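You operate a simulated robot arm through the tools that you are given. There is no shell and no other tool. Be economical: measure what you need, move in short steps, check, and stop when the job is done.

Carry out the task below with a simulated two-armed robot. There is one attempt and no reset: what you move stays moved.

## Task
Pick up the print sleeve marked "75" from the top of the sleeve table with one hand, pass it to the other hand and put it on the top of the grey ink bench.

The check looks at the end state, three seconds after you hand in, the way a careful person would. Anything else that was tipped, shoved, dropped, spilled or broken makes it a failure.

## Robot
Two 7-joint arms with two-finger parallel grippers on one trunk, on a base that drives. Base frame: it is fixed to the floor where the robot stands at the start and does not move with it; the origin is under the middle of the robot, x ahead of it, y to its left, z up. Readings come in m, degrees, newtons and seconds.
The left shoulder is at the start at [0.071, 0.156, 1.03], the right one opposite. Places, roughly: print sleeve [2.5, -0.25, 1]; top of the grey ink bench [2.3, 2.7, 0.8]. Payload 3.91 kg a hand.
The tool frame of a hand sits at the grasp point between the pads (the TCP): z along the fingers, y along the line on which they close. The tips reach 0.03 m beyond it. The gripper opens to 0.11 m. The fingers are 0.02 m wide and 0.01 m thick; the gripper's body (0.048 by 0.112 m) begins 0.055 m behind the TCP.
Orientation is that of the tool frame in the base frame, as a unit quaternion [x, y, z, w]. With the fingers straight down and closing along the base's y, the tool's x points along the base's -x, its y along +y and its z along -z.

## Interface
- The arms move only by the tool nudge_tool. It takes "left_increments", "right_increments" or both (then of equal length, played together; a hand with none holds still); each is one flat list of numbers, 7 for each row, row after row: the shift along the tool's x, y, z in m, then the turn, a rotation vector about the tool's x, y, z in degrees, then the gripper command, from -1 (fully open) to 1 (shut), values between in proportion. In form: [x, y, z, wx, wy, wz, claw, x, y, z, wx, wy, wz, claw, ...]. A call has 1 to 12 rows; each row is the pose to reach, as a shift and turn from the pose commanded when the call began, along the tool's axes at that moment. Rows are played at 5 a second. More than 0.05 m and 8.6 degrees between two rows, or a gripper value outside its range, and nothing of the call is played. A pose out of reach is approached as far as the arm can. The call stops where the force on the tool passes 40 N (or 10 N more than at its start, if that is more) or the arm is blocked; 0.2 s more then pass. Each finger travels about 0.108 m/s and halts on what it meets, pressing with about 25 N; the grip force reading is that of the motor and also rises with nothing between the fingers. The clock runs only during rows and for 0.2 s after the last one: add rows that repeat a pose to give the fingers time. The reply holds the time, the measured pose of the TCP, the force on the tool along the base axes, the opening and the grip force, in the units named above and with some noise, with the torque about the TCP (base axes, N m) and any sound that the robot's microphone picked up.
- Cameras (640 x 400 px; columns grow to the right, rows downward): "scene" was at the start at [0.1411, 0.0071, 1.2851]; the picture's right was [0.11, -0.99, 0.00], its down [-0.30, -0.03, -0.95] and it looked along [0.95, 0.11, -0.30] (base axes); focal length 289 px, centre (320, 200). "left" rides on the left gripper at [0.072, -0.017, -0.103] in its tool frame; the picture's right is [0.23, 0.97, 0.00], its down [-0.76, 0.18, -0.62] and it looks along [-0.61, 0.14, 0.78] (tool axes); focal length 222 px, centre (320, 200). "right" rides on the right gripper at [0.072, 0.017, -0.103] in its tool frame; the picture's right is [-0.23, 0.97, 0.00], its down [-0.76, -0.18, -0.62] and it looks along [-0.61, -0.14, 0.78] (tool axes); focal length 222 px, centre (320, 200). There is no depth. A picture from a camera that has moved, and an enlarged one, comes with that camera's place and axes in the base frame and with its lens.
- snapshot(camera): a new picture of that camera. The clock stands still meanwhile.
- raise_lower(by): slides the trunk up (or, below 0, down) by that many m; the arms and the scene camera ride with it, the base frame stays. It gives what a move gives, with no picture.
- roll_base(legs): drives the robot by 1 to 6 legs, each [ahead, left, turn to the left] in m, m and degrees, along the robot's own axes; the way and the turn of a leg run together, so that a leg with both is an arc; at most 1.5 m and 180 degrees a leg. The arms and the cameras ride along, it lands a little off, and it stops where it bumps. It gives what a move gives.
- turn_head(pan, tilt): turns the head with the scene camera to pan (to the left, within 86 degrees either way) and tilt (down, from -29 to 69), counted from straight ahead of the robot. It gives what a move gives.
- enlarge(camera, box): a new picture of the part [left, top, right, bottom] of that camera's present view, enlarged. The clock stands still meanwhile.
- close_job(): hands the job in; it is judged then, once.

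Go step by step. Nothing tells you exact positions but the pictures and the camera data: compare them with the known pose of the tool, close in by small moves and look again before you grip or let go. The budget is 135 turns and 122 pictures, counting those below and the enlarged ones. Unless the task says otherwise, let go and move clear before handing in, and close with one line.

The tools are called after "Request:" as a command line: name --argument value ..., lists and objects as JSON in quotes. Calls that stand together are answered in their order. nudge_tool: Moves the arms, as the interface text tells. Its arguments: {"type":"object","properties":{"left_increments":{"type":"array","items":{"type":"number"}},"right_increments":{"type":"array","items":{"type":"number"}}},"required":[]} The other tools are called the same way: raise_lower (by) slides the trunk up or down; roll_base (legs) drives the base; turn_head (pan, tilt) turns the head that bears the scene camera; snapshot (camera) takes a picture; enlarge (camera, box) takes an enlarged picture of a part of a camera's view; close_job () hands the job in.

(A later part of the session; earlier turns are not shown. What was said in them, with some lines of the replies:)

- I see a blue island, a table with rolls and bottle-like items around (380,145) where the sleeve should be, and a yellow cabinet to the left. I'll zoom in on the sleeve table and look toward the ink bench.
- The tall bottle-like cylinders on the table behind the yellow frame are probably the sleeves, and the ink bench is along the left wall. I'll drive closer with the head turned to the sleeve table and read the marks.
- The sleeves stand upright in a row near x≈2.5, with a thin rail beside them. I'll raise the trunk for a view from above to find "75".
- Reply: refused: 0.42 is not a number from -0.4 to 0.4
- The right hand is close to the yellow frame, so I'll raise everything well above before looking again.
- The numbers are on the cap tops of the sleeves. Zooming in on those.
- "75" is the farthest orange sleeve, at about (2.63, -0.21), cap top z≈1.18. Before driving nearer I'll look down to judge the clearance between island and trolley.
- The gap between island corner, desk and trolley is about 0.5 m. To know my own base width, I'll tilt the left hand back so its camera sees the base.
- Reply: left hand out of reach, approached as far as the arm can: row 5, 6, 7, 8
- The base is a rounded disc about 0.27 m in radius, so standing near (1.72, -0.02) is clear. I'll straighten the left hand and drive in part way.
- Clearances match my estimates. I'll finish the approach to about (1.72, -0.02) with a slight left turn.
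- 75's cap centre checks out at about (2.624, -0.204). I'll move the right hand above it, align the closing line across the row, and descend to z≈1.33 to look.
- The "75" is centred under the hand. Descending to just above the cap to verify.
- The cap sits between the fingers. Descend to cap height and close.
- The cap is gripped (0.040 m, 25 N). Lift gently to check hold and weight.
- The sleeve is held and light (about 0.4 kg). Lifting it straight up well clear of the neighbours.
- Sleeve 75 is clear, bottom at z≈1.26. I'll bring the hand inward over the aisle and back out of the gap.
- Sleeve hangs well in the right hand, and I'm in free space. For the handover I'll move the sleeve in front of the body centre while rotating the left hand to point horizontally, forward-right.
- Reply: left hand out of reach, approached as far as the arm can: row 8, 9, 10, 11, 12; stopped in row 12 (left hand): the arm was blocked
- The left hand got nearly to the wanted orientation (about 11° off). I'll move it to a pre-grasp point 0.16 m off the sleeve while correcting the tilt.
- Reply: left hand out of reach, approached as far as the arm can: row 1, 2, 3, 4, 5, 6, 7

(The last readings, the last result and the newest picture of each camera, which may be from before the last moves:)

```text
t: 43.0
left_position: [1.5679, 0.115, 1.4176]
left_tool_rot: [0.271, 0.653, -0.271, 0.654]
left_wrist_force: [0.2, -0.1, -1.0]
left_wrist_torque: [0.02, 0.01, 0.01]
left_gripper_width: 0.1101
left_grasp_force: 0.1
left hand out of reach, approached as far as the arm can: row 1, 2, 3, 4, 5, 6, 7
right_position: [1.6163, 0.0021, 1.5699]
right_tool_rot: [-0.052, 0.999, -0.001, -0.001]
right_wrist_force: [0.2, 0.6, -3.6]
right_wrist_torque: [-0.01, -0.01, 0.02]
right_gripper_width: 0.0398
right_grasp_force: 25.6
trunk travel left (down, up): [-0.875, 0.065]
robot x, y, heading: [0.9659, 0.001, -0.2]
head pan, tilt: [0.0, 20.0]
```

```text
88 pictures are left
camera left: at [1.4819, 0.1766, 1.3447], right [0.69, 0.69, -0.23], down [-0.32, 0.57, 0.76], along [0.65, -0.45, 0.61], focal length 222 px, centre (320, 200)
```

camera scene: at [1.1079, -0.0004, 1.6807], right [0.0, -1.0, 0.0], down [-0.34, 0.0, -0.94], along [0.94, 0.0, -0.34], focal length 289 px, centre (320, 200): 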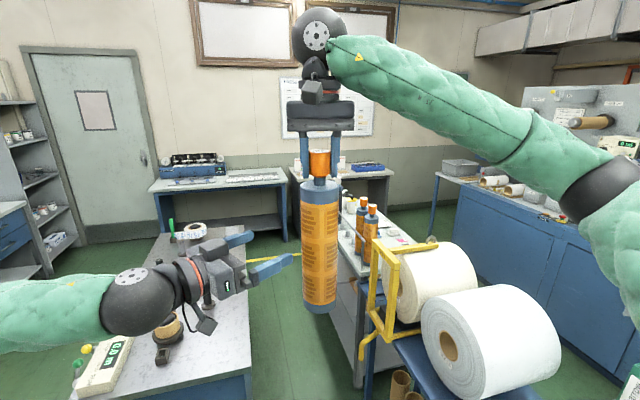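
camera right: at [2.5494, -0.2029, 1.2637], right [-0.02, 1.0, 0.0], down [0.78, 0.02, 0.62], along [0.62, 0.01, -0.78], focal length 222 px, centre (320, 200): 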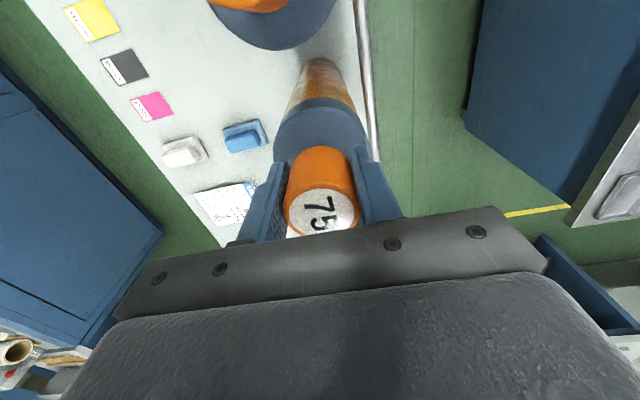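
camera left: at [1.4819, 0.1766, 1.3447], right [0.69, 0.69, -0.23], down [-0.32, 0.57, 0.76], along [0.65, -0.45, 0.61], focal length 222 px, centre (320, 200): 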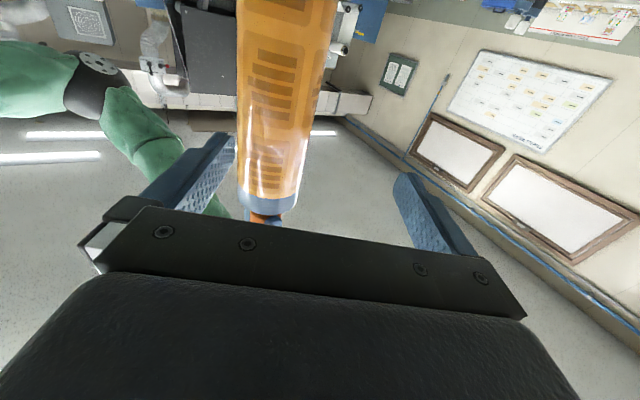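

Left orientation is now exact (horizontal), just limited by being close to the shoulder. Moving the sleeve 0.06 m farther out aligns it with the left fingers; then I'll approach part way.

Request:
nudge_tool --right_increments '[-0.02, -0.002, 0, 0, 0, 0, 1, -0.04, -0.004, 0, 0, 0, 0, 1, -0.06, -0.006, 0, 0, 0, 0, 1, -0.06, -0.006, 0, 0, 0, 0, 1]'

Request:
nudge_tool --left_increments '[0, 0, 0.03, 0, 0, 0, -1, 0, 0, 0.06, 0, 0, 0, -1, 0, 0, 0.06, 0, 0, 0, -1]'

Request:
snapshot --camera "scene"

Request:
snapshot --camera "left"

```text
t: 44.0
left_position: [1.5673, 0.1139, 1.4176]
left_tool_rot: [0.272, 0.652, -0.271, 0.653]
left_wrist_force: [0.0, 0.6, 0.5]
left_wrist_torque: [-0.03, 0.0, -0.04]
left_gripper_width: 0.1101
left_grasp_force: 0.1
right_position: [1.6768, 0.0005, 1.5674]
right_tool_rot: [-0.051, 0.999, 0.0, 0.0]
right_wrist_force: [0.5, 0.5, -2.7]
right_wrist_torque: [0.01, 0.01, 0.06]
right_gripper_width: 0.0396
right_grasp_force: 25.1
trunk travel left (down, up): [-0.875, 0.065]
robot x, y, heading: [0.9708, 0.004, -0.2]
head pan, tilt: [0.0, 20.0]
```

```text
t: 44.8
left_position: [1.6098, 0.0722, 1.4183]
left_tool_rot: [0.271, 0.653, -0.27, 0.654]
left_wrist_force: [-0.1, -0.2, 0.3]
left_wrist_torque: [0.02, 0.02, 0.01]
left_gripper_width: 0.1101
left_grasp_force: 0.1
right_position: [1.6759, 0.0026, 1.5694]
right_tool_rot: [-0.051, 0.999, -0.001, 0.0]
right_wrist_force: [-0.6, -1.2, -4.5]
right_wrist_torque: [0.03, 0.01, 0.01]
right_gripper_width: 0.0398
right_grasp_force: 25.5
trunk travel left (down, up): [-0.875, 0.065]
robot x, y, heading: [0.9706, 0.0051, -0.2]
head pan, tilt: [0.0, 20.0]
```

```text
87 pictures are left
camera scene: at [1.1063, -0.0007, 1.6809], right [0.0, -1.0, 0.0], down [-0.34, 0.0, -0.94], along [0.94, 0.0, -0.34], focal length 289 px, centre (320, 200)
```

scene: 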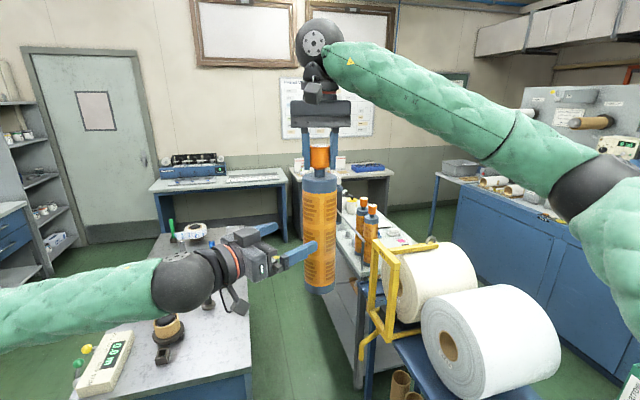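

```text
86 pictures are left
camera left: at [1.524, 0.1343, 1.3452], right [0.69, 0.69, -0.23], down [-0.32, 0.57, 0.76], along [0.65, -0.45, 0.61], focal length 222 px, centre (320, 200)
```

left: 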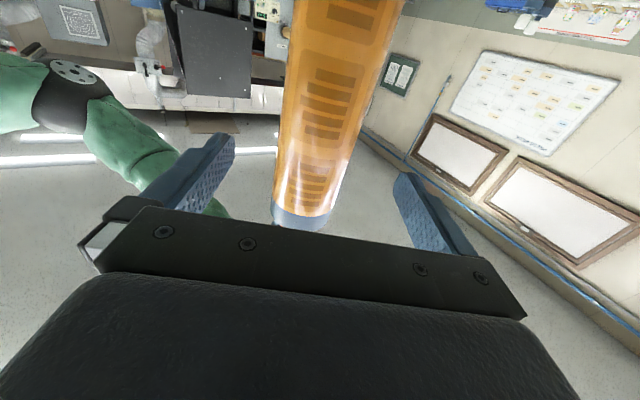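

Sleeve is centred between the left fingers, 0.096 m ahead. Moving in to the axis.

Request:
nudge_tool --left_increments '[0, -0.001, 0.03, 0, 0, 0, -1, 0, -0.002, 0.06, 0, 0, 0, -1, 0, -0.002, 0.09, 0, 0, 0, -1, 0, -0.002, 0.093, 0, 0, 0, -1]'

Request:
snapshot --camera "scene"

Request:
snapshot --camera "left"

```text
t: 45.8
left_position: [1.6757, 0.0068, 1.4177]
left_tool_rot: [0.27, 0.653, -0.27, 0.654]
left_wrist_force: [0.0, 0.1, -0.2]
left_wrist_torque: [0.01, -0.01, 0.0]
left_gripper_width: 0.1099
left_grasp_force: 0.1
right_position: [1.6787, 0.0013, 1.5692]
right_tool_rot: [-0.051, 0.999, 0.0, 0.0]
right_wrist_force: [0.5, 0.4, -3.7]
right_wrist_torque: [0.01, 0.0, 0.0]
right_gripper_width: 0.0397
right_grasp_force: 24.6
trunk travel left (down, up): [-0.875, 0.065]
robot x, y, heading: [0.965, 0.0017, -0.2]
head pan, tilt: [0.0, 20.0]
```

```text
85 pictures are left
camera scene: at [1.1091, -0.0017, 1.6805], right [0.0, -1.0, 0.0], down [-0.34, 0.0, -0.94], along [0.94, 0.0, -0.34], focal length 289 px, centre (320, 200)
```

scene: 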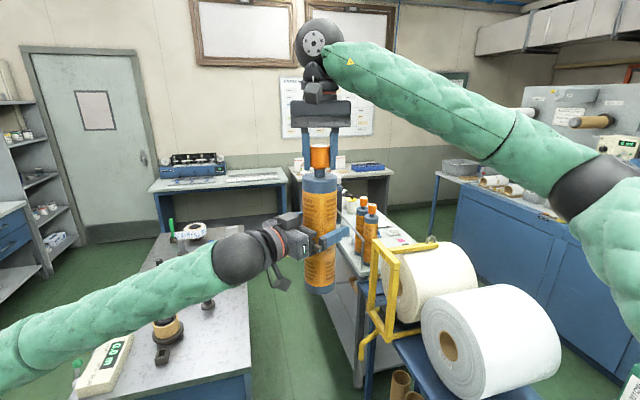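

```text
84 pictures are left
camera left: at [1.5903, 0.0681, 1.3448], right [0.69, 0.69, -0.23], down [-0.32, 0.57, 0.76], along [0.65, -0.45, 0.61], focal length 222 px, centre (320, 200)
```

left: 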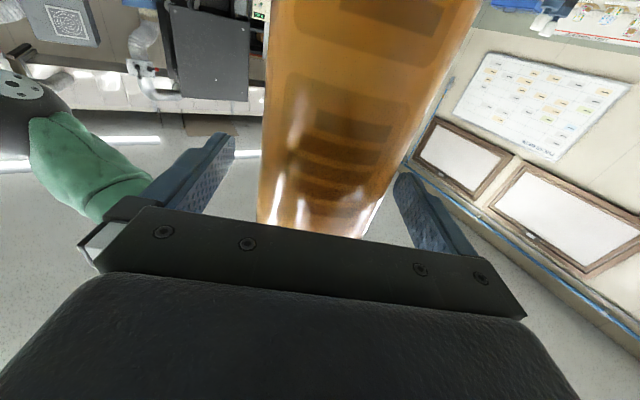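

The sleeve is fully between the left fingers; closing the left gripper.

Request:
nudge_tool --left_increments '[0, -0.001, 0.004, 0, 0, 0, 0, 0, -0.001, 0.004, 0, 0, 0, 0.5, 0, -0.001, 0.004, 0, 0, 0, 1, 0, -0.001, 0.004, 0, 0, 0, 1, 0, -0.001, 0.004, 0, 0, 0, 1]'

Request:
enlarge --camera "scene" --box '[240, 120, 400, 220]'

```text
t: 47.0
left_position: [1.6787, 0.0022, 1.4175]
left_tool_rot: [0.269, 0.654, -0.27, 0.654]
left_wrist_force: [8.2, 14.3, -0.9]
left_wrist_torque: [-0.83, 0.7, 0.37]
left_gripper_width: 0.0686
left_grasp_force: 25.3
right_position: [1.6772, 0.0007, 1.5694]
right_tool_rot: [-0.051, 0.999, 0.0, -0.001]
right_wrist_force: [-8.6, -12.6, 0.9]
right_wrist_torque: [-1.28, 0.5, -0.39]
right_gripper_width: 0.0399
right_grasp_force: 25.2
trunk travel left (down, up): [-0.875, 0.065]
robot x, y, heading: [0.9661, 0.001, 0.1]
head pan, tilt: [0.0, 20.0]
```

```text
4.00 times, centred on (320, 170) of scene
camera zoom: at [1.1087, -0.0016, 1.6806], right [0.0, -1.0, 0.0], down [-0.34, 0.0, -0.94], along [0.94, 0.0, -0.34], focal length 1155 px, centre (320, 320)
```

zoom: 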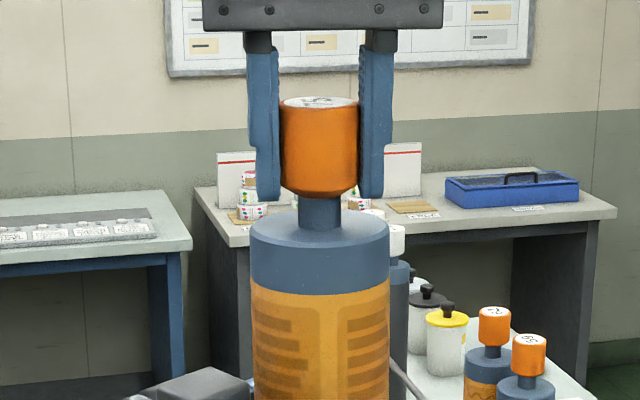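

Both hands hold it, with ~16 N lateral strain; I'll relieve it by shifting the left hand slightly along its closing axis.

Request:
nudge_tool --left_increments '[0, 0.0015, 0, 0, 0, 0, 1, 0, 0.003, 0, 0, 0, 0, 1]'

```text
t: 47.6
left_position: [1.6782, 0.0048, 1.4173]
left_tool_rot: [0.271, 0.653, -0.271, 0.654]
left_wrist_force: [-2.4, 2.9, -4.5]
left_wrist_torque: [0.07, 0.37, 0.15]
left_gripper_width: 0.0687
left_grasp_force: 24.9
right_position: [1.6775, 0.0013, 1.5691]
right_tool_rot: [-0.052, 0.999, 0.0, 0.0]
right_wrist_force: [2.3, -3.1, 4.4]
right_wrist_torque: [-0.46, -0.77, -0.18]
right_gripper_width: 0.04
right_grasp_force: 24.9
trunk travel left (down, up): [-0.875, 0.065]
robot x, y, heading: [0.9659, 0.0004, -0.0]
head pan, tilt: [0.0, 20.0]
```

Strain is nearly gone. Opening the right hand and lifting it straight up off the cap.

Request:
nudge_tool --right_increments '[0, 0, 0, 0, 0, 0, 0.3, 0, 0, 0, 0, 0, 0, -0.3, 0, 0, 0, 0, 0, 0, -1, 0, 0, 0, 0, 0, 0, -1]'

Request:
enlarge --camera "scene" --box '[220, 90, 420, 215]'

```text
t: 48.6
left_position: [1.6794, 0.0041, 1.4174]
left_tool_rot: [0.271, 0.653, -0.27, 0.654]
left_wrist_force: [1.1, -0.5, 0.2]
left_wrist_torque: [-0.05, 0.0, -0.02]
left_gripper_width: 0.0683
left_grasp_force: 25.3
right_position: [1.6772, 0.0014, 1.5689]
right_tool_rot: [-0.052, 0.999, 0.0, 0.0]
right_wrist_force: [0.2, 0.4, -0.4]
right_wrist_torque: [-0.02, 0.01, -0.02]
right_gripper_width: 0.1101
right_grasp_force: 0.2
trunk travel left (down, up): [-0.875, 0.065]
robot x, y, heading: [0.9675, 0.0013, -0.2]
head pan, tilt: [0.0, 20.0]
```

```text
3.20 times, centred on (320, 152) of scene
camera zoom: at [1.1088, -0.0018, 1.6806], right [0.0, -1.0, 0.0], down [-0.34, 0.0, -0.94], along [0.94, 0.0, -0.34], focal length 924 px, centre (320, 352)
```

zoom: 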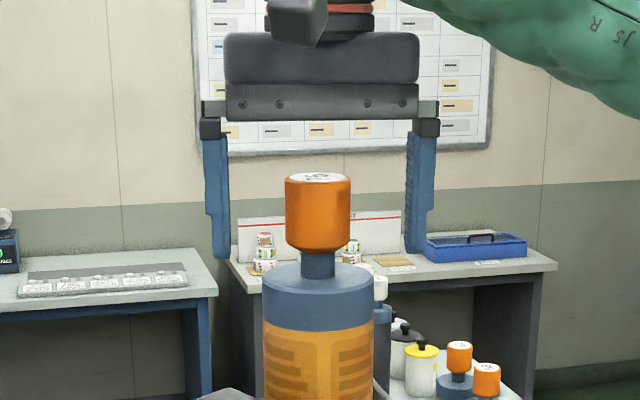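

The sleeve stays in the left hand. Raise the right hand clear, then swing it aside.

Request:
nudge_tool --right_increments '[0, 0, -0.03, 0, 0, 0, -1, 0, 0, -0.06, 0, 0, 0, -1, 0, 0, -0.09, 0, 0, 0, -1, 0, 0, -0.11, 0, 0, 0, -1, 0, -0.04, -0.11, 0, 0, 0, -1, 0, -0.08, -0.11, 0, 0, 0, -1, 0, -0.12, -0.11, 0, 0, 0, -1, 0, -0.16, -0.11, 0, 0, 0, -1, 0, -0.2, -0.11, 0, 0, 0, -1, 0, -0.24, -0.11, 0, 0, 0, -1, 0, -0.28, -0.11, 0, 0, 0, -1, 0, -0.3, -0.11, 0, 0, 0, -1]'

Request:
snapshot --camera "scene"

```text
t: 51.2
left_position: [1.6798, 0.0026, 1.4172]
left_tool_rot: [0.271, 0.653, -0.27, 0.654]
left_wrist_force: [-0.7, 1.0, 0.1]
left_wrist_torque: [0.02, 0.01, -0.02]
left_gripper_width: 0.0681
left_grasp_force: 25.1
right_position: [1.7072, -0.2986, 1.6799]
right_tool_rot: [-0.052, 0.999, -0.001, 0.0]
right_wrist_force: [0.1, -0.4, -0.1]
right_wrist_torque: [0.02, 0.0, 0.0]
right_gripper_width: 0.1098
right_grasp_force: 0.1
trunk travel left (down, up): [-0.875, 0.065]
robot x, y, heading: [0.9663, 0.0007, -0.2]
head pan, tilt: [0.0, 20.0]
```

```text
81 pictures are left
camera scene: at [1.1085, -0.0024, 1.6806], right [0.0, -1.0, 0.0], down [-0.34, 0.0, -0.94], along [0.94, 0.0, -0.34], focal length 289 px, centre (320, 200)
```

scene: 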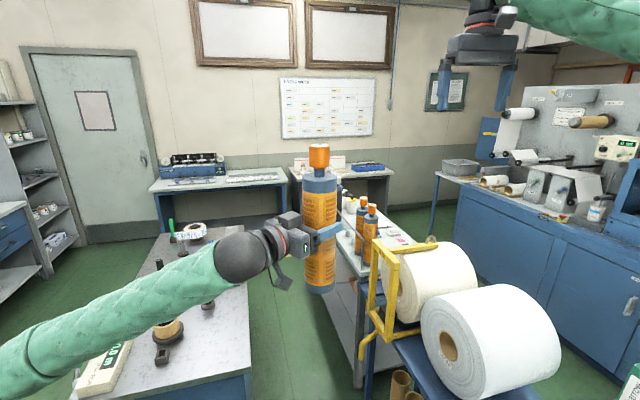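

The right hand is clear and the sleeve sits steady in the left hand. I'll back up and turn toward the ink bench.

Request:
roll_base --legs '[[-0.3, 0.3, 0], [0, 0, 55]]'

Request:
snapshot --camera "scene"

```text
t: 56.3
left_position: [1.0744, 0.8841, 1.4171]
left_tool_rot: [-0.062, 0.704, 0.062, 0.704]
left_wrist_force: [0.1, 0.4, -1.2]
left_wrist_torque: [0.01, 0.02, -0.02]
left_gripper_width: 0.068
left_grasp_force: 24.4
right_position: [1.3368, 0.7354, 1.68]
right_tool_rot: [-0.507, 0.862, 0.0, -0.001]
right_wrist_force: [-1.0, -0.5, -0.2]
right_wrist_torque: [0.0, 0.01, -0.01]
right_gripper_width: 0.11
right_grasp_force: 0.0
trunk travel left (down, up): [-0.875, 0.065]
robot x, y, heading: [0.6699, 0.2992, 55.0]
head pan, tilt: [0.0, 20.0]
```

```text
80 pictures are left
camera scene: at [0.7476, 0.4139, 1.6806], right [0.82, -0.58, 0.0], down [-0.2, -0.28, -0.94], along [0.54, 0.77, -0.34], focal length 289 px, centre (320, 200)
```

scene: 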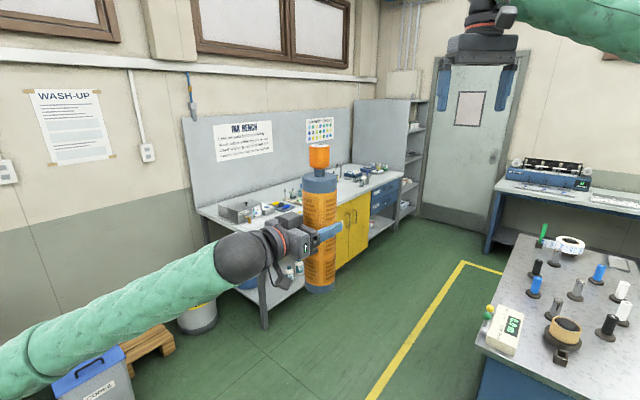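

The ink bench with its sign is ahead-left. I'll drive into the open floor in front of it and survey its top from closer.

Request:
roll_base --legs '[[1.0, -0.08, 0], [0, 0, 40]]'

Request:
turn_head --pan -20 --tilt 30

Request:
snapshot --camera "scene"

```text
t: 63.3
left_position: [1.2433, 1.7798, 1.4183]
left_tool_rot: [-0.298, 0.641, 0.299, 0.641]
left_wrist_force: [0.3, -0.4, -0.2]
left_wrist_torque: [-0.01, 0.02, 0.01]
left_gripper_width: 0.0678
left_grasp_force: 25.2
right_position: [1.543, 1.8339, 1.6788]
right_tool_rot: [0.771, -0.637, 0.001, 0.001]
right_wrist_force: [-0.3, 0.5, 0.2]
right_wrist_torque: [0.01, 0.03, 0.01]
right_gripper_width: 0.1098
right_grasp_force: 0.1
trunk travel left (down, up): [-0.875, 0.065]
robot x, y, heading: [1.3075, 1.0688, 94.8]
head pan, tilt: [0.0, 20.0]
```

```text
t: 64.2
left_position: [1.2439, 1.7792, 1.4176]
left_tool_rot: [-0.299, 0.641, 0.299, 0.641]
left_wrist_force: [0.5, -0.4, 0.1]
left_wrist_torque: [-0.02, -0.02, 0.02]
left_gripper_width: 0.0679
left_grasp_force: 25.1
right_position: [1.541, 1.8334, 1.6798]
right_tool_rot: [0.771, -0.636, 0.001, 0.001]
right_wrist_force: [-0.3, -0.5, 0.8]
right_wrist_torque: [-0.01, -0.01, -0.01]
right_gripper_width: 0.1101
right_grasp_force: 0.0
trunk travel left (down, up): [-0.875, 0.065]
robot x, y, heading: [1.3077, 1.0694, 94.8]
head pan, tilt: [-20.0, 30.0]
```

```text
79 pictures are left
camera scene: at [1.3245, 1.2041, 1.6646], right [0.97, -0.26, 0.0], down [-0.13, -0.48, -0.87], along [0.23, 0.84, -0.5], focal length 289 px, centre (320, 200)
```

scene: 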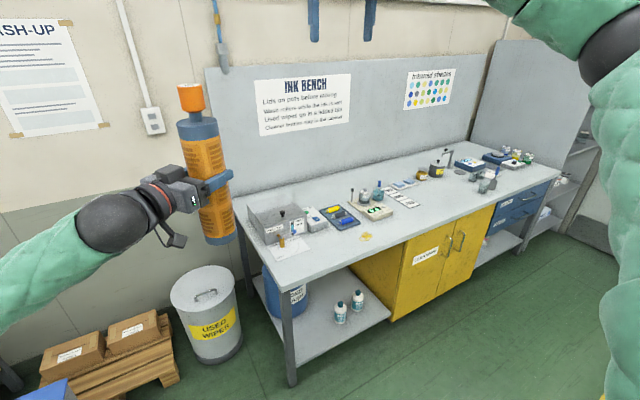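

I can see the bench top clearly; the front area right of the scale looks free. Zooming to choose a spot.

Request:
enlarge --camera "scene" --box '[240, 130, 560, 290]'

Request:
enlarge --camera "scene" --box '[360, 160, 500, 240]'

```text
2.00 times, centred on (400, 210) of scene
camera zoom: at [1.3245, 1.2041, 1.6646], right [0.97, -0.26, 0.0], down [-0.13, -0.48, -0.87], along [0.23, 0.84, -0.5], focal length 578 px, centre (160, 180)
```

zoom: 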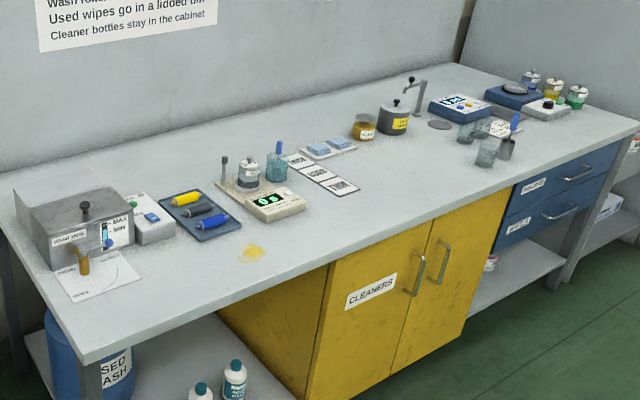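

```text
4.57 times, centred on (430, 200) of scene
camera zoom: at [1.3245, 1.2041, 1.6646], right [0.97, -0.26, 0.0], down [-0.13, -0.48, -0.87], along [0.23, 0.84, -0.5], focal length 1320 px, centre (-183, 200)
```

zoom: 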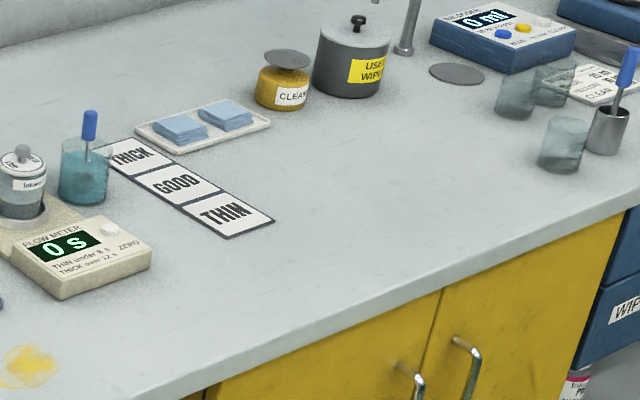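

The clear patch right of the "THIN" card, at about (2.48, 2.47), is the best spot. I'll drive so the sleeve ends up over it.

Request:
roll_base --legs '[[0.3, -0.7, 0], [0.24, -0.69, 0], [0, 0, 9]]'

Request:
turn_head --pan 0 --tilt 42

Request:
snapshot --camera "scene"

```text
t: 72.5
left_position: [2.4643, 2.417, 1.4172]
left_tool_rot: [-0.347, 0.616, 0.348, 0.616]
left_wrist_force: [-0.6, 0.2, 1.5]
left_wrist_torque: [-0.01, 0.0, -0.02]
left_gripper_width: 0.0678
left_grasp_force: 25.0
right_position: [2.7507, 2.5174, 1.6787]
right_tool_rot: [0.818, -0.575, 0.001, 0.0]
right_wrist_force: [-0.6, -0.2, -0.5]
right_wrist_torque: [0.01, 0.0, -0.02]
right_gripper_width: 0.11
right_grasp_force: 0.1
trunk travel left (down, up): [-0.875, 0.065]
robot x, y, heading: [2.6344, 1.7231, 103.8]
head pan, tilt: [-20.0, 30.0]
```

```text
t: 73.3
left_position: [2.4631, 2.416, 1.4186]
left_tool_rot: [-0.347, 0.615, 0.349, 0.616]
left_wrist_force: [-0.7, -0.2, 0.5]
left_wrist_torque: [-0.01, 0.03, -0.07]
left_gripper_width: 0.0677
left_grasp_force: 25.1
right_position: [2.7492, 2.5171, 1.6798]
right_tool_rot: [0.818, -0.576, 0.001, 0.0]
right_wrist_force: [-0.3, -0.3, 0.0]
right_wrist_torque: [0.0, -0.01, -0.02]
right_gripper_width: 0.1098
right_grasp_force: 0.0
trunk travel left (down, up): [-0.875, 0.065]
robot x, y, heading: [2.6396, 1.7221, 103.7]
head pan, tilt: [0.0, 42.0]
```

```text
76 pictures are left
camera scene: at [2.6013, 1.8525, 1.6463], right [0.97, 0.24, 0.0], down [0.16, -0.65, -0.74], along [-0.18, 0.72, -0.67], focal length 289 px, centre (320, 200)
```

scene: 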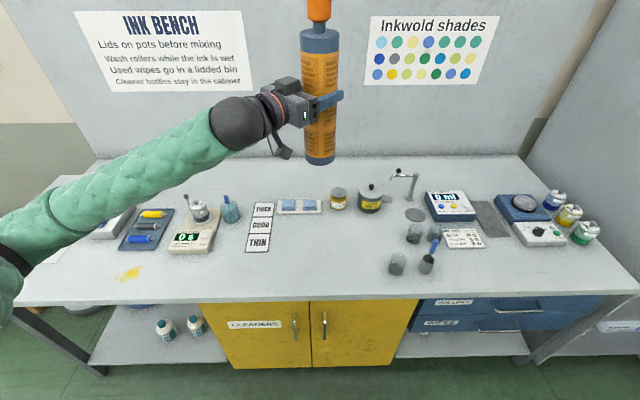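

Below the sleeve is clear bench about 0.115 m in from the front edge. I'll move 0.06 m further in and retract the right hand, then lower the trunk.

Request:
roll_base --legs '[[0.06, -0.01, 0]]'

Request:
nudge_tool --right_increments '[0.04, 0, 0, 0, 0, 0, -1, 0.08, 0, 0, 0, 0, 0, -1, 0.12, 0, 0, 0, 0, 0, -1, 0.16, 0, 0, 0, 0, 0, -1, 0.2, 0, 0, 0, 0, 0, -1]'

Request:
raise_lower --by -0.3

Request:
snapshot --camera "scene"

Request:
snapshot --camera "right"

```text
t: 74.2
left_position: [2.4645, 2.463, 1.4263]
left_tool_rot: [-0.342, 0.616, 0.35, 0.618]
left_wrist_force: [0.9, -1.2, -2.2]
left_wrist_torque: [-0.06, 0.0, 0.1]
left_gripper_width: 0.0677
left_grasp_force: 24.8
right_position: [2.7546, 2.5592, 1.6885]
right_tool_rot: [0.816, -0.577, -0.005, -0.004]
right_wrist_force: [0.3, -1.5, 0.5]
right_wrist_torque: [0.1, 0.05, 0.05]
right_gripper_width: 0.1101
right_grasp_force: 0.0
trunk travel left (down, up): [-0.875, 0.065]
robot x, y, heading: [2.6315, 1.7822, 103.8]
head pan, tilt: [0.0, 42.0]
```

```text
t: 75.5
left_position: [2.4646, 2.4705, 1.4224]
left_tool_rot: [-0.344, 0.616, 0.349, 0.617]
left_wrist_force: [0.7, -1.4, -3.4]
left_wrist_torque: [-0.01, 0.02, 0.04]
left_gripper_width: 0.0673
left_grasp_force: 25.0
right_position: [2.8186, 2.3805, 1.6842]
right_tool_rot: [0.817, -0.577, -0.003, -0.001]
right_wrist_force: [-0.2, -1.3, 0.6]
right_wrist_torque: [0.02, 0.01, 0.02]
right_gripper_width: 0.1099
right_grasp_force: 0.1
trunk travel left (down, up): [-0.875, 0.065]
robot x, y, heading: [2.6362, 1.7842, 103.6]
head pan, tilt: [0.0, 42.0]
```

```text
t: 78.5
left_position: [2.4622, 2.4751, 1.1193]
left_tool_rot: [-0.345, 0.616, 0.348, 0.617]
left_wrist_force: [-0.1, -1.0, -3.1]
left_wrist_torque: [-0.02, 0.03, -0.02]
left_gripper_width: 0.0673
left_grasp_force: 24.6
right_position: [2.8156, 2.3857, 1.3829]
right_tool_rot: [0.817, -0.577, -0.001, -0.001]
right_wrist_force: [0.0, -0.3, -1.2]
right_wrist_torque: [0.02, 0.0, -0.02]
right_gripper_width: 0.1102
right_grasp_force: 0.0
trunk travel left (down, up): [-0.575, 0.365]
robot x, y, heading: [2.626, 1.7868, 103.3]
head pan, tilt: [0.0, 42.0]
```

```text
75 pictures are left
camera scene: at [2.5981, 1.9117, 1.3464], right [0.97, 0.23, 0.0], down [0.16, -0.65, -0.74], along [-0.17, 0.72, -0.67], focal length 289 px, centre (320, 200)
```

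scene: 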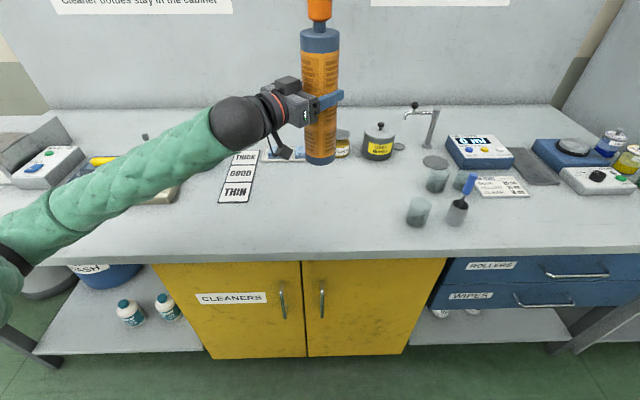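

```text
74 pictures are left
camera right: at [2.8251, 2.3114, 1.4868], right [-0.99, -0.11, 0.0], down [-0.09, 0.78, 0.62], along [-0.07, 0.62, -0.78], focal length 222 px, centre (320, 200)
```

right: 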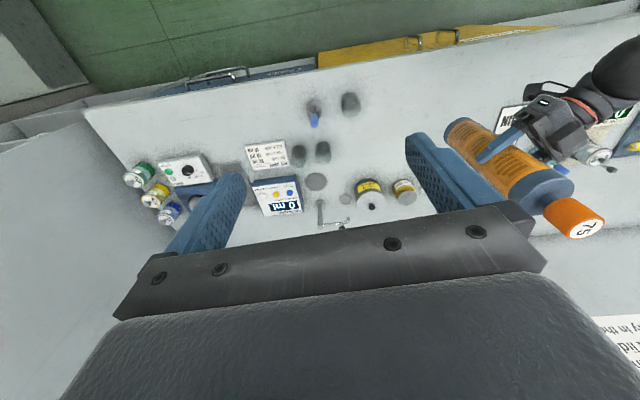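

Sleeve bottom is around z≈0.96, ~0.17 above the bench. Before lowering more, I'll check the left elbow's clearance to the bench's front edge.

Request:
turn_head --pan 45 --tilt 45

Request:
snapshot --camera "scene"

```text
t: 79.6
left_position: [2.4618, 2.4747, 1.1184]
left_tool_rot: [-0.345, 0.617, 0.346, 0.617]
left_wrist_force: [0.0, 0.3, -3.3]
left_wrist_torque: [0.0, -0.01, 0.01]
left_gripper_width: 0.0676
left_grasp_force: 25.1
right_position: [2.8159, 2.3849, 1.3819]
right_tool_rot: [0.817, -0.577, -0.001, -0.001]
right_wrist_force: [0.0, -0.4, 0.3]
right_wrist_torque: [0.03, 0.01, -0.03]
right_gripper_width: 0.11
right_grasp_force: 0.0
trunk travel left (down, up): [-0.575, 0.365]
robot x, y, heading: [2.6331, 1.7849, 103.4]
head pan, tilt: [45.0, 45.0]
```

```text
73 pictures are left
camera scene: at [2.5484, 1.8731, 1.342], right [0.52, 0.85, 0.0], down [0.6, -0.37, -0.71], along [-0.6, 0.37, -0.71], focal length 289 px, centre (320, 200)
```

scene: 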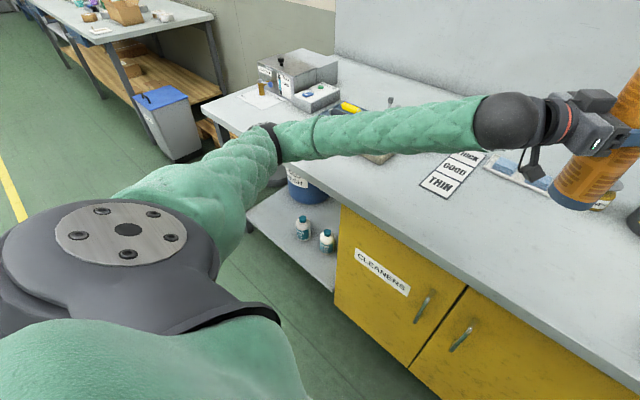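

The elbow would pass close in front of the bench edge. I'll back the base 0.1 m and extend the arm 0.1 m for more margin.

Request:
roll_base --legs '[[-0.1, 0, 0]]'

Request:
nudge_tool --left_increments '[0, 0.018, 0.018, 0, 0, 0, 1, 0, 0.036, 0.036, 0, 0, 0, 1, 0, 0.054, 0.054, 0, 0, 0, 1, 0, 0.072, 0.072, 0, 0, 0, 1, 0, 0.072, 0.072, 0, 0, 0, 1]'

Request:
snapshot --camera "scene"

Request:
turn_head --pan 5 --tilt 38

Request:
snapshot --camera "scene"

```text
t: 80.7
left_position: [2.4866, 2.3749, 1.1202]
left_tool_rot: [-0.345, 0.616, 0.347, 0.617]
left_wrist_force: [0.8, 0.2, -2.7]
left_wrist_torque: [-0.03, 0.02, 0.04]
left_gripper_width: 0.0672
left_grasp_force: 25.1
right_position: [2.8397, 2.2855, 1.3829]
right_tool_rot: [0.817, -0.577, -0.001, -0.001]
right_wrist_force: [-0.3, 0.1, 0.0]
right_wrist_torque: [0.0, 0.0, 0.0]
right_gripper_width: 0.1102
right_grasp_force: 0.2
trunk travel left (down, up): [-0.575, 0.365]
robot x, y, heading: [2.6533, 1.6858, 103.5]
head pan, tilt: [45.0, 45.0]
```

```text
t: 81.9
left_position: [2.4615, 2.4747, 1.12]
left_tool_rot: [-0.346, 0.616, 0.347, 0.617]
left_wrist_force: [-0.4, -0.9, -3.0]
left_wrist_torque: [0.0, 0.01, 0.0]
left_gripper_width: 0.0673
left_grasp_force: 25.3
right_position: [2.8397, 2.2867, 1.3817]
right_tool_rot: [0.816, -0.577, -0.001, 0.0]
right_wrist_force: [-0.7, -0.1, 0.8]
right_wrist_torque: [-0.03, 0.03, -0.02]
right_gripper_width: 0.1101
right_grasp_force: 0.0
trunk travel left (down, up): [-0.575, 0.365]
robot x, y, heading: [2.6574, 1.684, 103.5]
head pan, tilt: [45.0, 45.0]
```

```text
72 pictures are left
camera scene: at [2.572, 1.7743, 1.342], right [0.52, 0.85, 0.0], down [0.6, -0.37, -0.71], along [-0.6, 0.37, -0.71], focal length 289 px, centre (320, 200)
```

scene: 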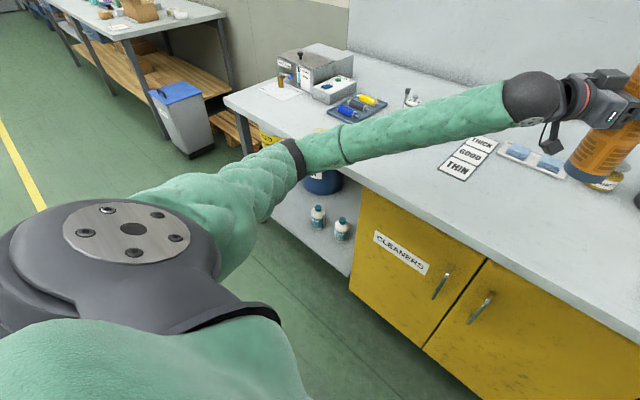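

```text
t: 83.0
left_position: [2.4614, 2.4738, 1.119]
left_tool_rot: [-0.344, 0.617, 0.347, 0.617]
left_wrist_force: [-0.9, -0.2, -2.7]
left_wrist_torque: [-0.01, -0.01, -0.03]
left_gripper_width: 0.0672
left_grasp_force: 24.7
right_position: [2.8395, 2.2865, 1.3829]
right_tool_rot: [0.816, -0.578, 0.0, 0.0]
right_wrist_force: [0.0, -0.1, 0.0]
right_wrist_torque: [-0.01, 0.01, -0.02]
right_gripper_width: 0.1103
right_grasp_force: 0.0
trunk travel left (down, up): [-0.575, 0.365]
robot x, y, heading: [2.6578, 1.6849, 103.4]
head pan, tilt: [5.0, 38.0]
```

```text
71 pictures are left
camera scene: at [2.614, 1.8141, 1.3522], right [0.95, 0.32, 0.0], down [0.2, -0.58, -0.79], along [-0.25, 0.75, -0.62], focal length 289 px, centre (320, 200)
```

scene: 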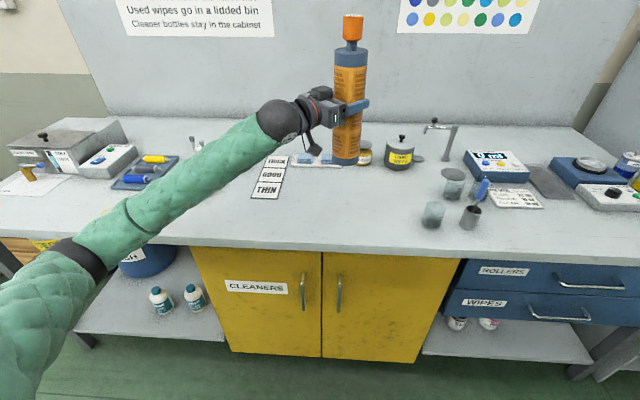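

Better clearance, and the sleeve hangs vertically. Lowering 0.13 m.

Request:
raise_lower --by -0.13

Request:
snapshot --camera "scene"

Request:
enlarge --camera "scene" --box '[260, 100, 420, 200]'

```text
t: 84.6
left_position: [2.4628, 2.4743, 0.9892]
left_tool_rot: [-0.344, 0.617, 0.347, 0.617]
left_wrist_force: [-0.1, -0.8, -2.9]
left_wrist_torque: [-0.02, 0.02, 0.0]
left_gripper_width: 0.067
left_grasp_force: 24.5
right_position: [2.8404, 2.2863, 1.2517]
right_tool_rot: [0.817, -0.577, 0.0, 0.0]
right_wrist_force: [-0.2, -0.5, 0.7]
right_wrist_torque: [0.01, 0.01, 0.0]
right_gripper_width: 0.11
right_grasp_force: 0.0
trunk travel left (down, up): [-0.445, 0.495]
robot x, y, heading: [2.6621, 1.6878, 103.4]
head pan, tilt: [5.0, 38.0]
```

```text
70 pictures are left
camera scene: at [2.6141, 1.8136, 1.2224], right [0.95, 0.32, 0.0], down [0.2, -0.58, -0.79], along [-0.25, 0.75, -0.62], focal length 289 px, centre (320, 200)
```

scene: 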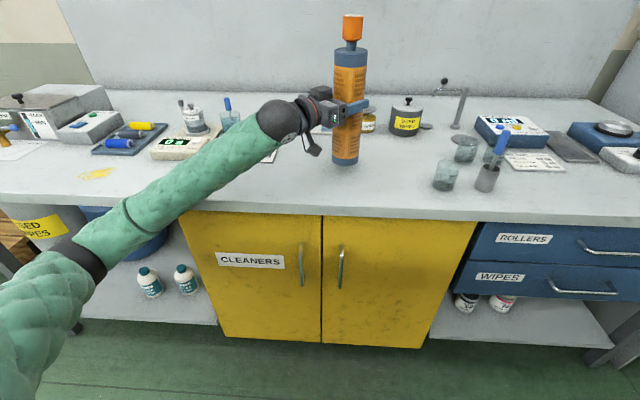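

```text
4.00 times, centred on (340, 150) of scene
camera zoom: at [2.6141, 1.8136, 1.2224], right [0.95, 0.32, 0.0], down [0.2, -0.58, -0.79], along [-0.25, 0.75, -0.62], focal length 1155 px, centre (240, 400)
```

zoom: 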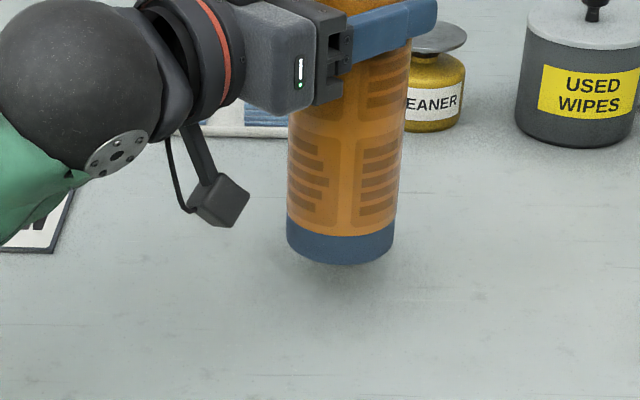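

The sleeve bottom is roughly 0.04 m above the bench. I'll lower in small arm steps, watching the vertical force.

Request:
nudge_tool --left_increments '[0.007, 0, 0, 0, 0, 0, 1, 0.014, 0, 0, 0, 0, 0, 1, 0.022, 0, 0, 0, 0, 0, 1]'

Request:
enlarge --camera "scene" --box '[260, 100, 420, 200]'

```text
t: 85.4
left_position: [2.4606, 2.4758, 0.9677]
left_tool_rot: [-0.345, 0.616, 0.348, 0.617]
left_wrist_force: [0.3, 0.2, -2.7]
left_wrist_torque: [-0.05, 0.02, -0.03]
left_gripper_width: 0.0673
left_grasp_force: 24.5
right_position: [2.8399, 2.2856, 1.2532]
right_tool_rot: [0.817, -0.577, -0.001, -0.001]
right_wrist_force: [-0.2, -0.8, 0.4]
right_wrist_torque: [0.01, -0.01, 0.01]
right_gripper_width: 0.1101
right_grasp_force: 0.0
trunk travel left (down, up): [-0.445, 0.495]
robot x, y, heading: [2.6577, 1.6885, 103.4]
head pan, tilt: [5.0, 38.0]
```

```text
4.00 times, centred on (340, 150) of scene
camera zoom: at [2.614, 1.814, 1.2222], right [0.95, 0.32, 0.0], down [0.2, -0.58, -0.79], along [-0.25, 0.75, -0.62], focal length 1155 px, centre (240, 400)
```

zoom: 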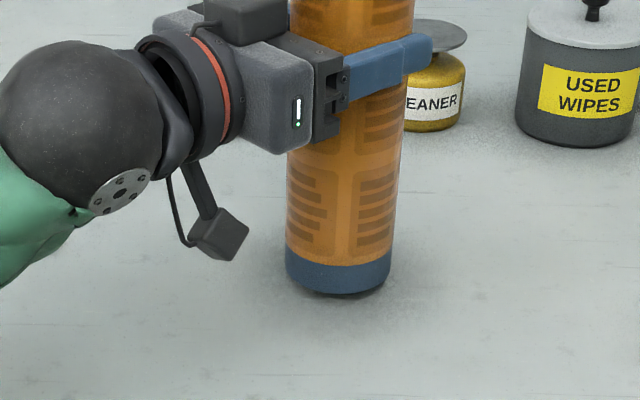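

Very near the surface now. Continuing in few-millimetre steps.

Request:
nudge_tool --left_increments '[0.002, 0, 0, 0, 0, 0, 1, 0.004, 0, 0, 0, 0, 0, 1, 0.006, 0, 0, 0, 0, 0, 1]'

```text
t: 86.2
left_position: [2.4619, 2.4741, 0.9609]
left_tool_rot: [-0.345, 0.616, 0.347, 0.617]
left_wrist_force: [0.4, 0.1, -3.1]
left_wrist_torque: [0.01, 0.0, 0.05]
left_gripper_width: 0.067
left_grasp_force: 24.9
right_position: [2.8391, 2.2868, 1.2527]
right_tool_rot: [0.816, -0.578, -0.001, -0.001]
right_wrist_force: [0.3, 0.4, -0.4]
right_wrist_torque: [-0.02, 0.03, -0.01]
right_gripper_width: 0.1101
right_grasp_force: 0.1
trunk travel left (down, up): [-0.445, 0.495]
robot x, y, heading: [2.6558, 1.6885, 103.5]
head pan, tilt: [5.0, 38.0]
```

Request:
nudge_tool --left_increments '[0.002, 0, 0, 0, 0, 0, 1, 0.004, 0, 0, 0, 0, 0, 1]'

Request:
enlarge --camera "scene" --box '[300, 140, 380, 190]'

```text
t: 86.8
left_position: [2.462, 2.4745, 0.958]
left_tool_rot: [-0.344, 0.616, 0.348, 0.617]
left_wrist_force: [-0.9, 0.3, 1.5]
left_wrist_torque: [0.01, 0.11, -0.01]
left_gripper_width: 0.0669
left_grasp_force: 24.7
right_position: [2.8393, 2.2859, 1.2543]
right_tool_rot: [0.817, -0.577, 0.0, 0.0]
right_wrist_force: [0.3, -0.2, -0.6]
right_wrist_torque: [0.03, 0.02, -0.01]
right_gripper_width: 0.1101
right_grasp_force: 0.1
trunk travel left (down, up): [-0.445, 0.495]
robot x, y, heading: [2.6597, 1.6822, 103.4]
head pan, tilt: [5.0, 38.0]
```

```text
8.00 times, centred on (340, 165) of scene
camera zoom: at [2.6142, 1.8136, 1.2224], right [0.95, 0.32, 0.0], down [0.2, -0.58, -0.79], along [-0.25, 0.75, -0.62], focal length 2310 px, centre (160, 480)
```

zoom: 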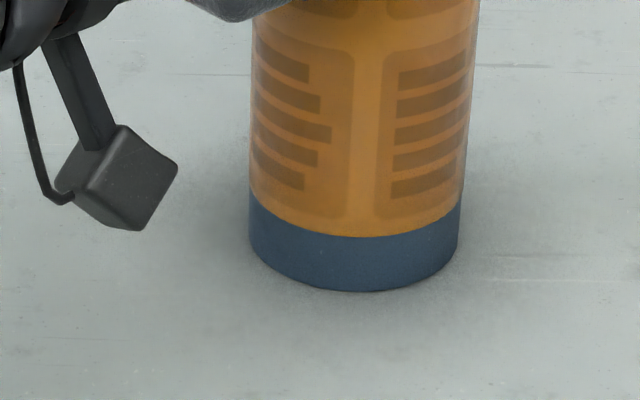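

The bench has taken the weight (force flipped to +1.5 N). Opening the left gripper gradually.

Request:
nudge_tool --left_increments '[0.001, 0, 0, 0, 0, 0, 0, 0.001, 0, 0, 0, 0, 0, -0.3, 0.001, 0, 0, 0, 0, 0, -0.45, 0.001, 0, 0, 0, 0, 0, -0.7, 0.001, 0, 0, 0, 0, 0, -1, 0.001, 0, 0, 0, 0, 0, -1]'

Request:
snapshot --camera "scene"

Request:
snapshot --camera "left"

```text
t: 88.2
left_position: [2.4606, 2.4741, 0.956]
left_tool_rot: [-0.345, 0.617, 0.347, 0.617]
left_wrist_force: [-0.2, 0.4, -0.6]
left_wrist_torque: [-0.02, 0.01, -0.02]
left_gripper_width: 0.1098
left_grasp_force: 0.1
right_position: [2.8391, 2.2859, 1.2537]
right_tool_rot: [0.817, -0.577, -0.002, 0.0]
right_wrist_force: [0.5, 0.4, 0.0]
right_wrist_torque: [-0.01, 0.04, 0.01]
right_gripper_width: 0.1102
right_grasp_force: 0.1
trunk travel left (down, up): [-0.445, 0.495]
robot x, y, heading: [2.6532, 1.6827, 103.5]
head pan, tilt: [5.0, 38.0]
```

```text
66 pictures are left
camera scene: at [2.6141, 1.8137, 1.2222], right [0.95, 0.32, 0.0], down [0.2, -0.58, -0.79], along [-0.25, 0.75, -0.62], focal length 289 px, centre (320, 200)
```

scene: 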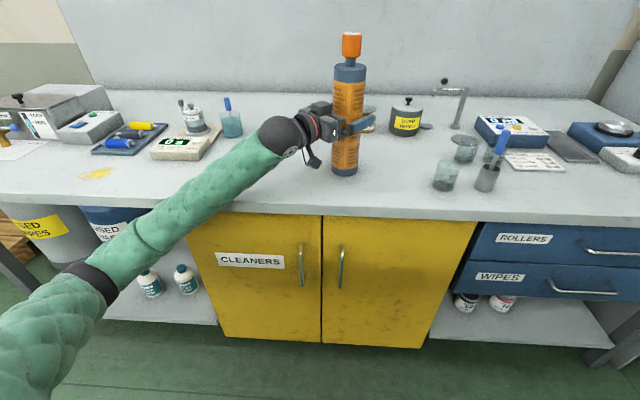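

```text
65 pictures are left
camera left: at [2.4216, 2.3782, 0.8836], right [-0.83, 0.51, -0.23], down [-0.48, -0.44, 0.76], along [0.29, 0.74, 0.61], focal length 222 px, centre (320, 200)
```

left: 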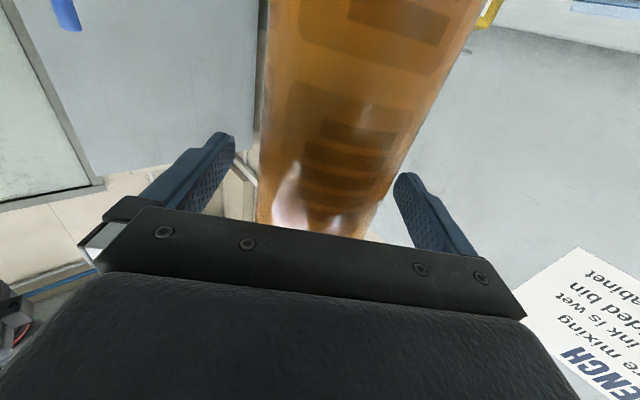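

The sleeve stands on its own. Backing the left hand straight out along its fingers.

Request:
nudge_tool --left_increments '[0, 0, -0.02, 0, 0, 0, -1, 0, 0, -0.04, 0, 0, 0, -1, 0, 0, -0.06, 0, 0, 0, -1, 0, 0, -0.08, 0, 0, 0, -1, 0, 0, -0.1, 0, 0, 0, -1]'

Request:
snapshot --camera "scene"

```text
t: 89.4
left_position: [2.4103, 2.388, 0.956]
left_tool_rot: [-0.345, 0.616, 0.348, 0.617]
left_wrist_force: [-0.9, 0.0, 0.1]
left_wrist_torque: [-0.01, -0.01, -0.04]
left_gripper_width: 0.11
left_grasp_force: 0.2
right_position: [2.84, 2.2851, 1.2534]
right_tool_rot: [0.817, -0.577, -0.001, -0.001]
right_wrist_force: [-0.4, -0.3, 0.2]
right_wrist_torque: [0.03, -0.02, -0.02]
right_gripper_width: 0.11
right_grasp_force: 0.0
trunk travel left (down, up): [-0.445, 0.495]
robot x, y, heading: [2.6583, 1.688, 103.4]
head pan, tilt: [5.0, 38.0]
```

```text
64 pictures are left
camera scene: at [2.6139, 1.8133, 1.2223], right [0.95, 0.32, 0.0], down [0.2, -0.58, -0.79], along [-0.25, 0.75, -0.62], focal length 289 px, centre (320, 200)
```

scene: 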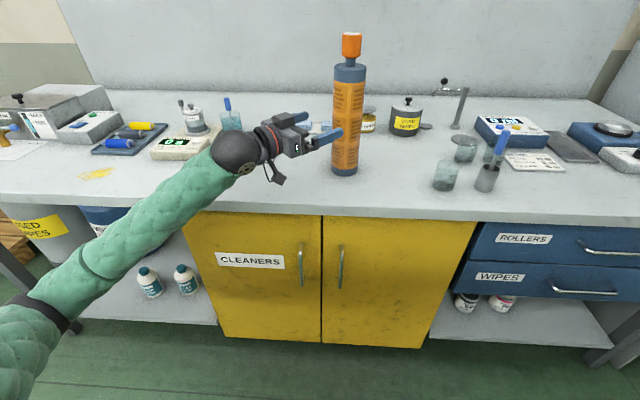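

Fingers are clear of the sleeve. Backing the base away diagonally, then verifying the final state.

Request:
roll_base --legs '[[-0.08, 0.08, 0], [-0.15, 0, 0]]'

Request:
snapshot --camera "scene"

Request:
enlarge --camera "scene" --box '[260, 60, 420, 160]'

```text
t: 91.5
left_position: [2.3856, 2.1454, 0.957]
left_tool_rot: [-0.343, 0.616, 0.348, 0.618]
left_wrist_force: [0.2, -0.9, 0.3]
left_wrist_torque: [-0.01, 0.03, 0.01]
left_gripper_width: 0.11
left_grasp_force: 0.1
right_position: [2.8162, 2.0413, 1.2535]
right_tool_rot: [0.816, -0.578, -0.001, 0.0]
right_wrist_force: [0.0, 0.0, 0.2]
right_wrist_torque: [0.02, 0.03, -0.01]
right_gripper_width: 0.11
right_grasp_force: 0.1
trunk travel left (down, up): [-0.445, 0.495]
robot x, y, heading: [2.6322, 1.444, 103.4]
head pan, tilt: [5.0, 38.0]
```

```text
63 pictures are left
camera scene: at [2.5899, 1.57, 1.2225], right [0.95, 0.32, 0.0], down [0.19, -0.58, -0.79], along [-0.25, 0.75, -0.61], focal length 289 px, centre (320, 200)
```

scene: 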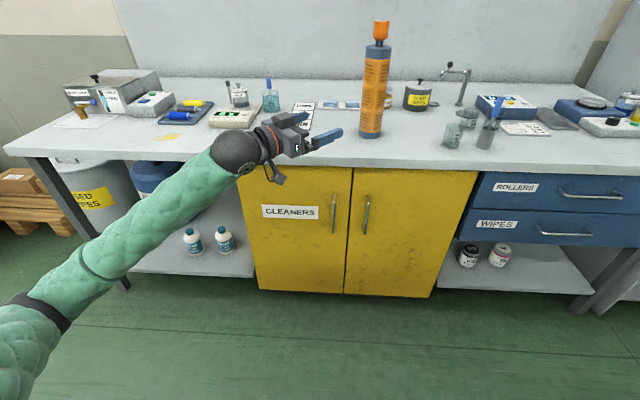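

```text
4.00 times, centred on (340, 110) of scene
camera zoom: at [2.5899, 1.57, 1.2225], right [0.95, 0.32, 0.0], down [0.19, -0.58, -0.79], along [-0.25, 0.75, -0.61], focal length 1155 px, centre (240, 560)
```

zoom: 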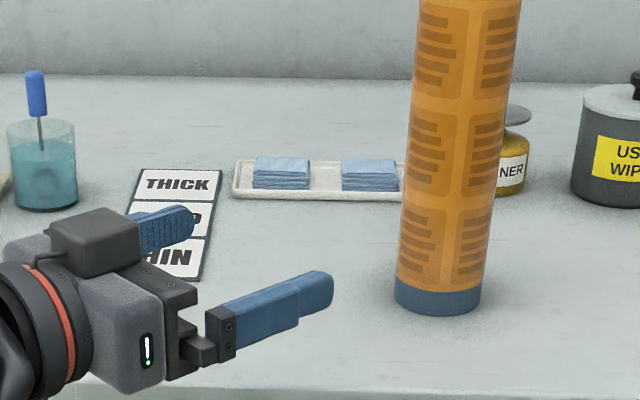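

The sleeve stands upright on the bench, both hands are empty and clear, and nothing on the bench was disturbed. Handing in.

Request:
close_job

```text
The job is handed in.
```

Print sleeve "75" was picked up with the right hand, passed to the left, and now stands upright on the grey ink bench. Both hands are empty and clear, and I saw nothing else moved.
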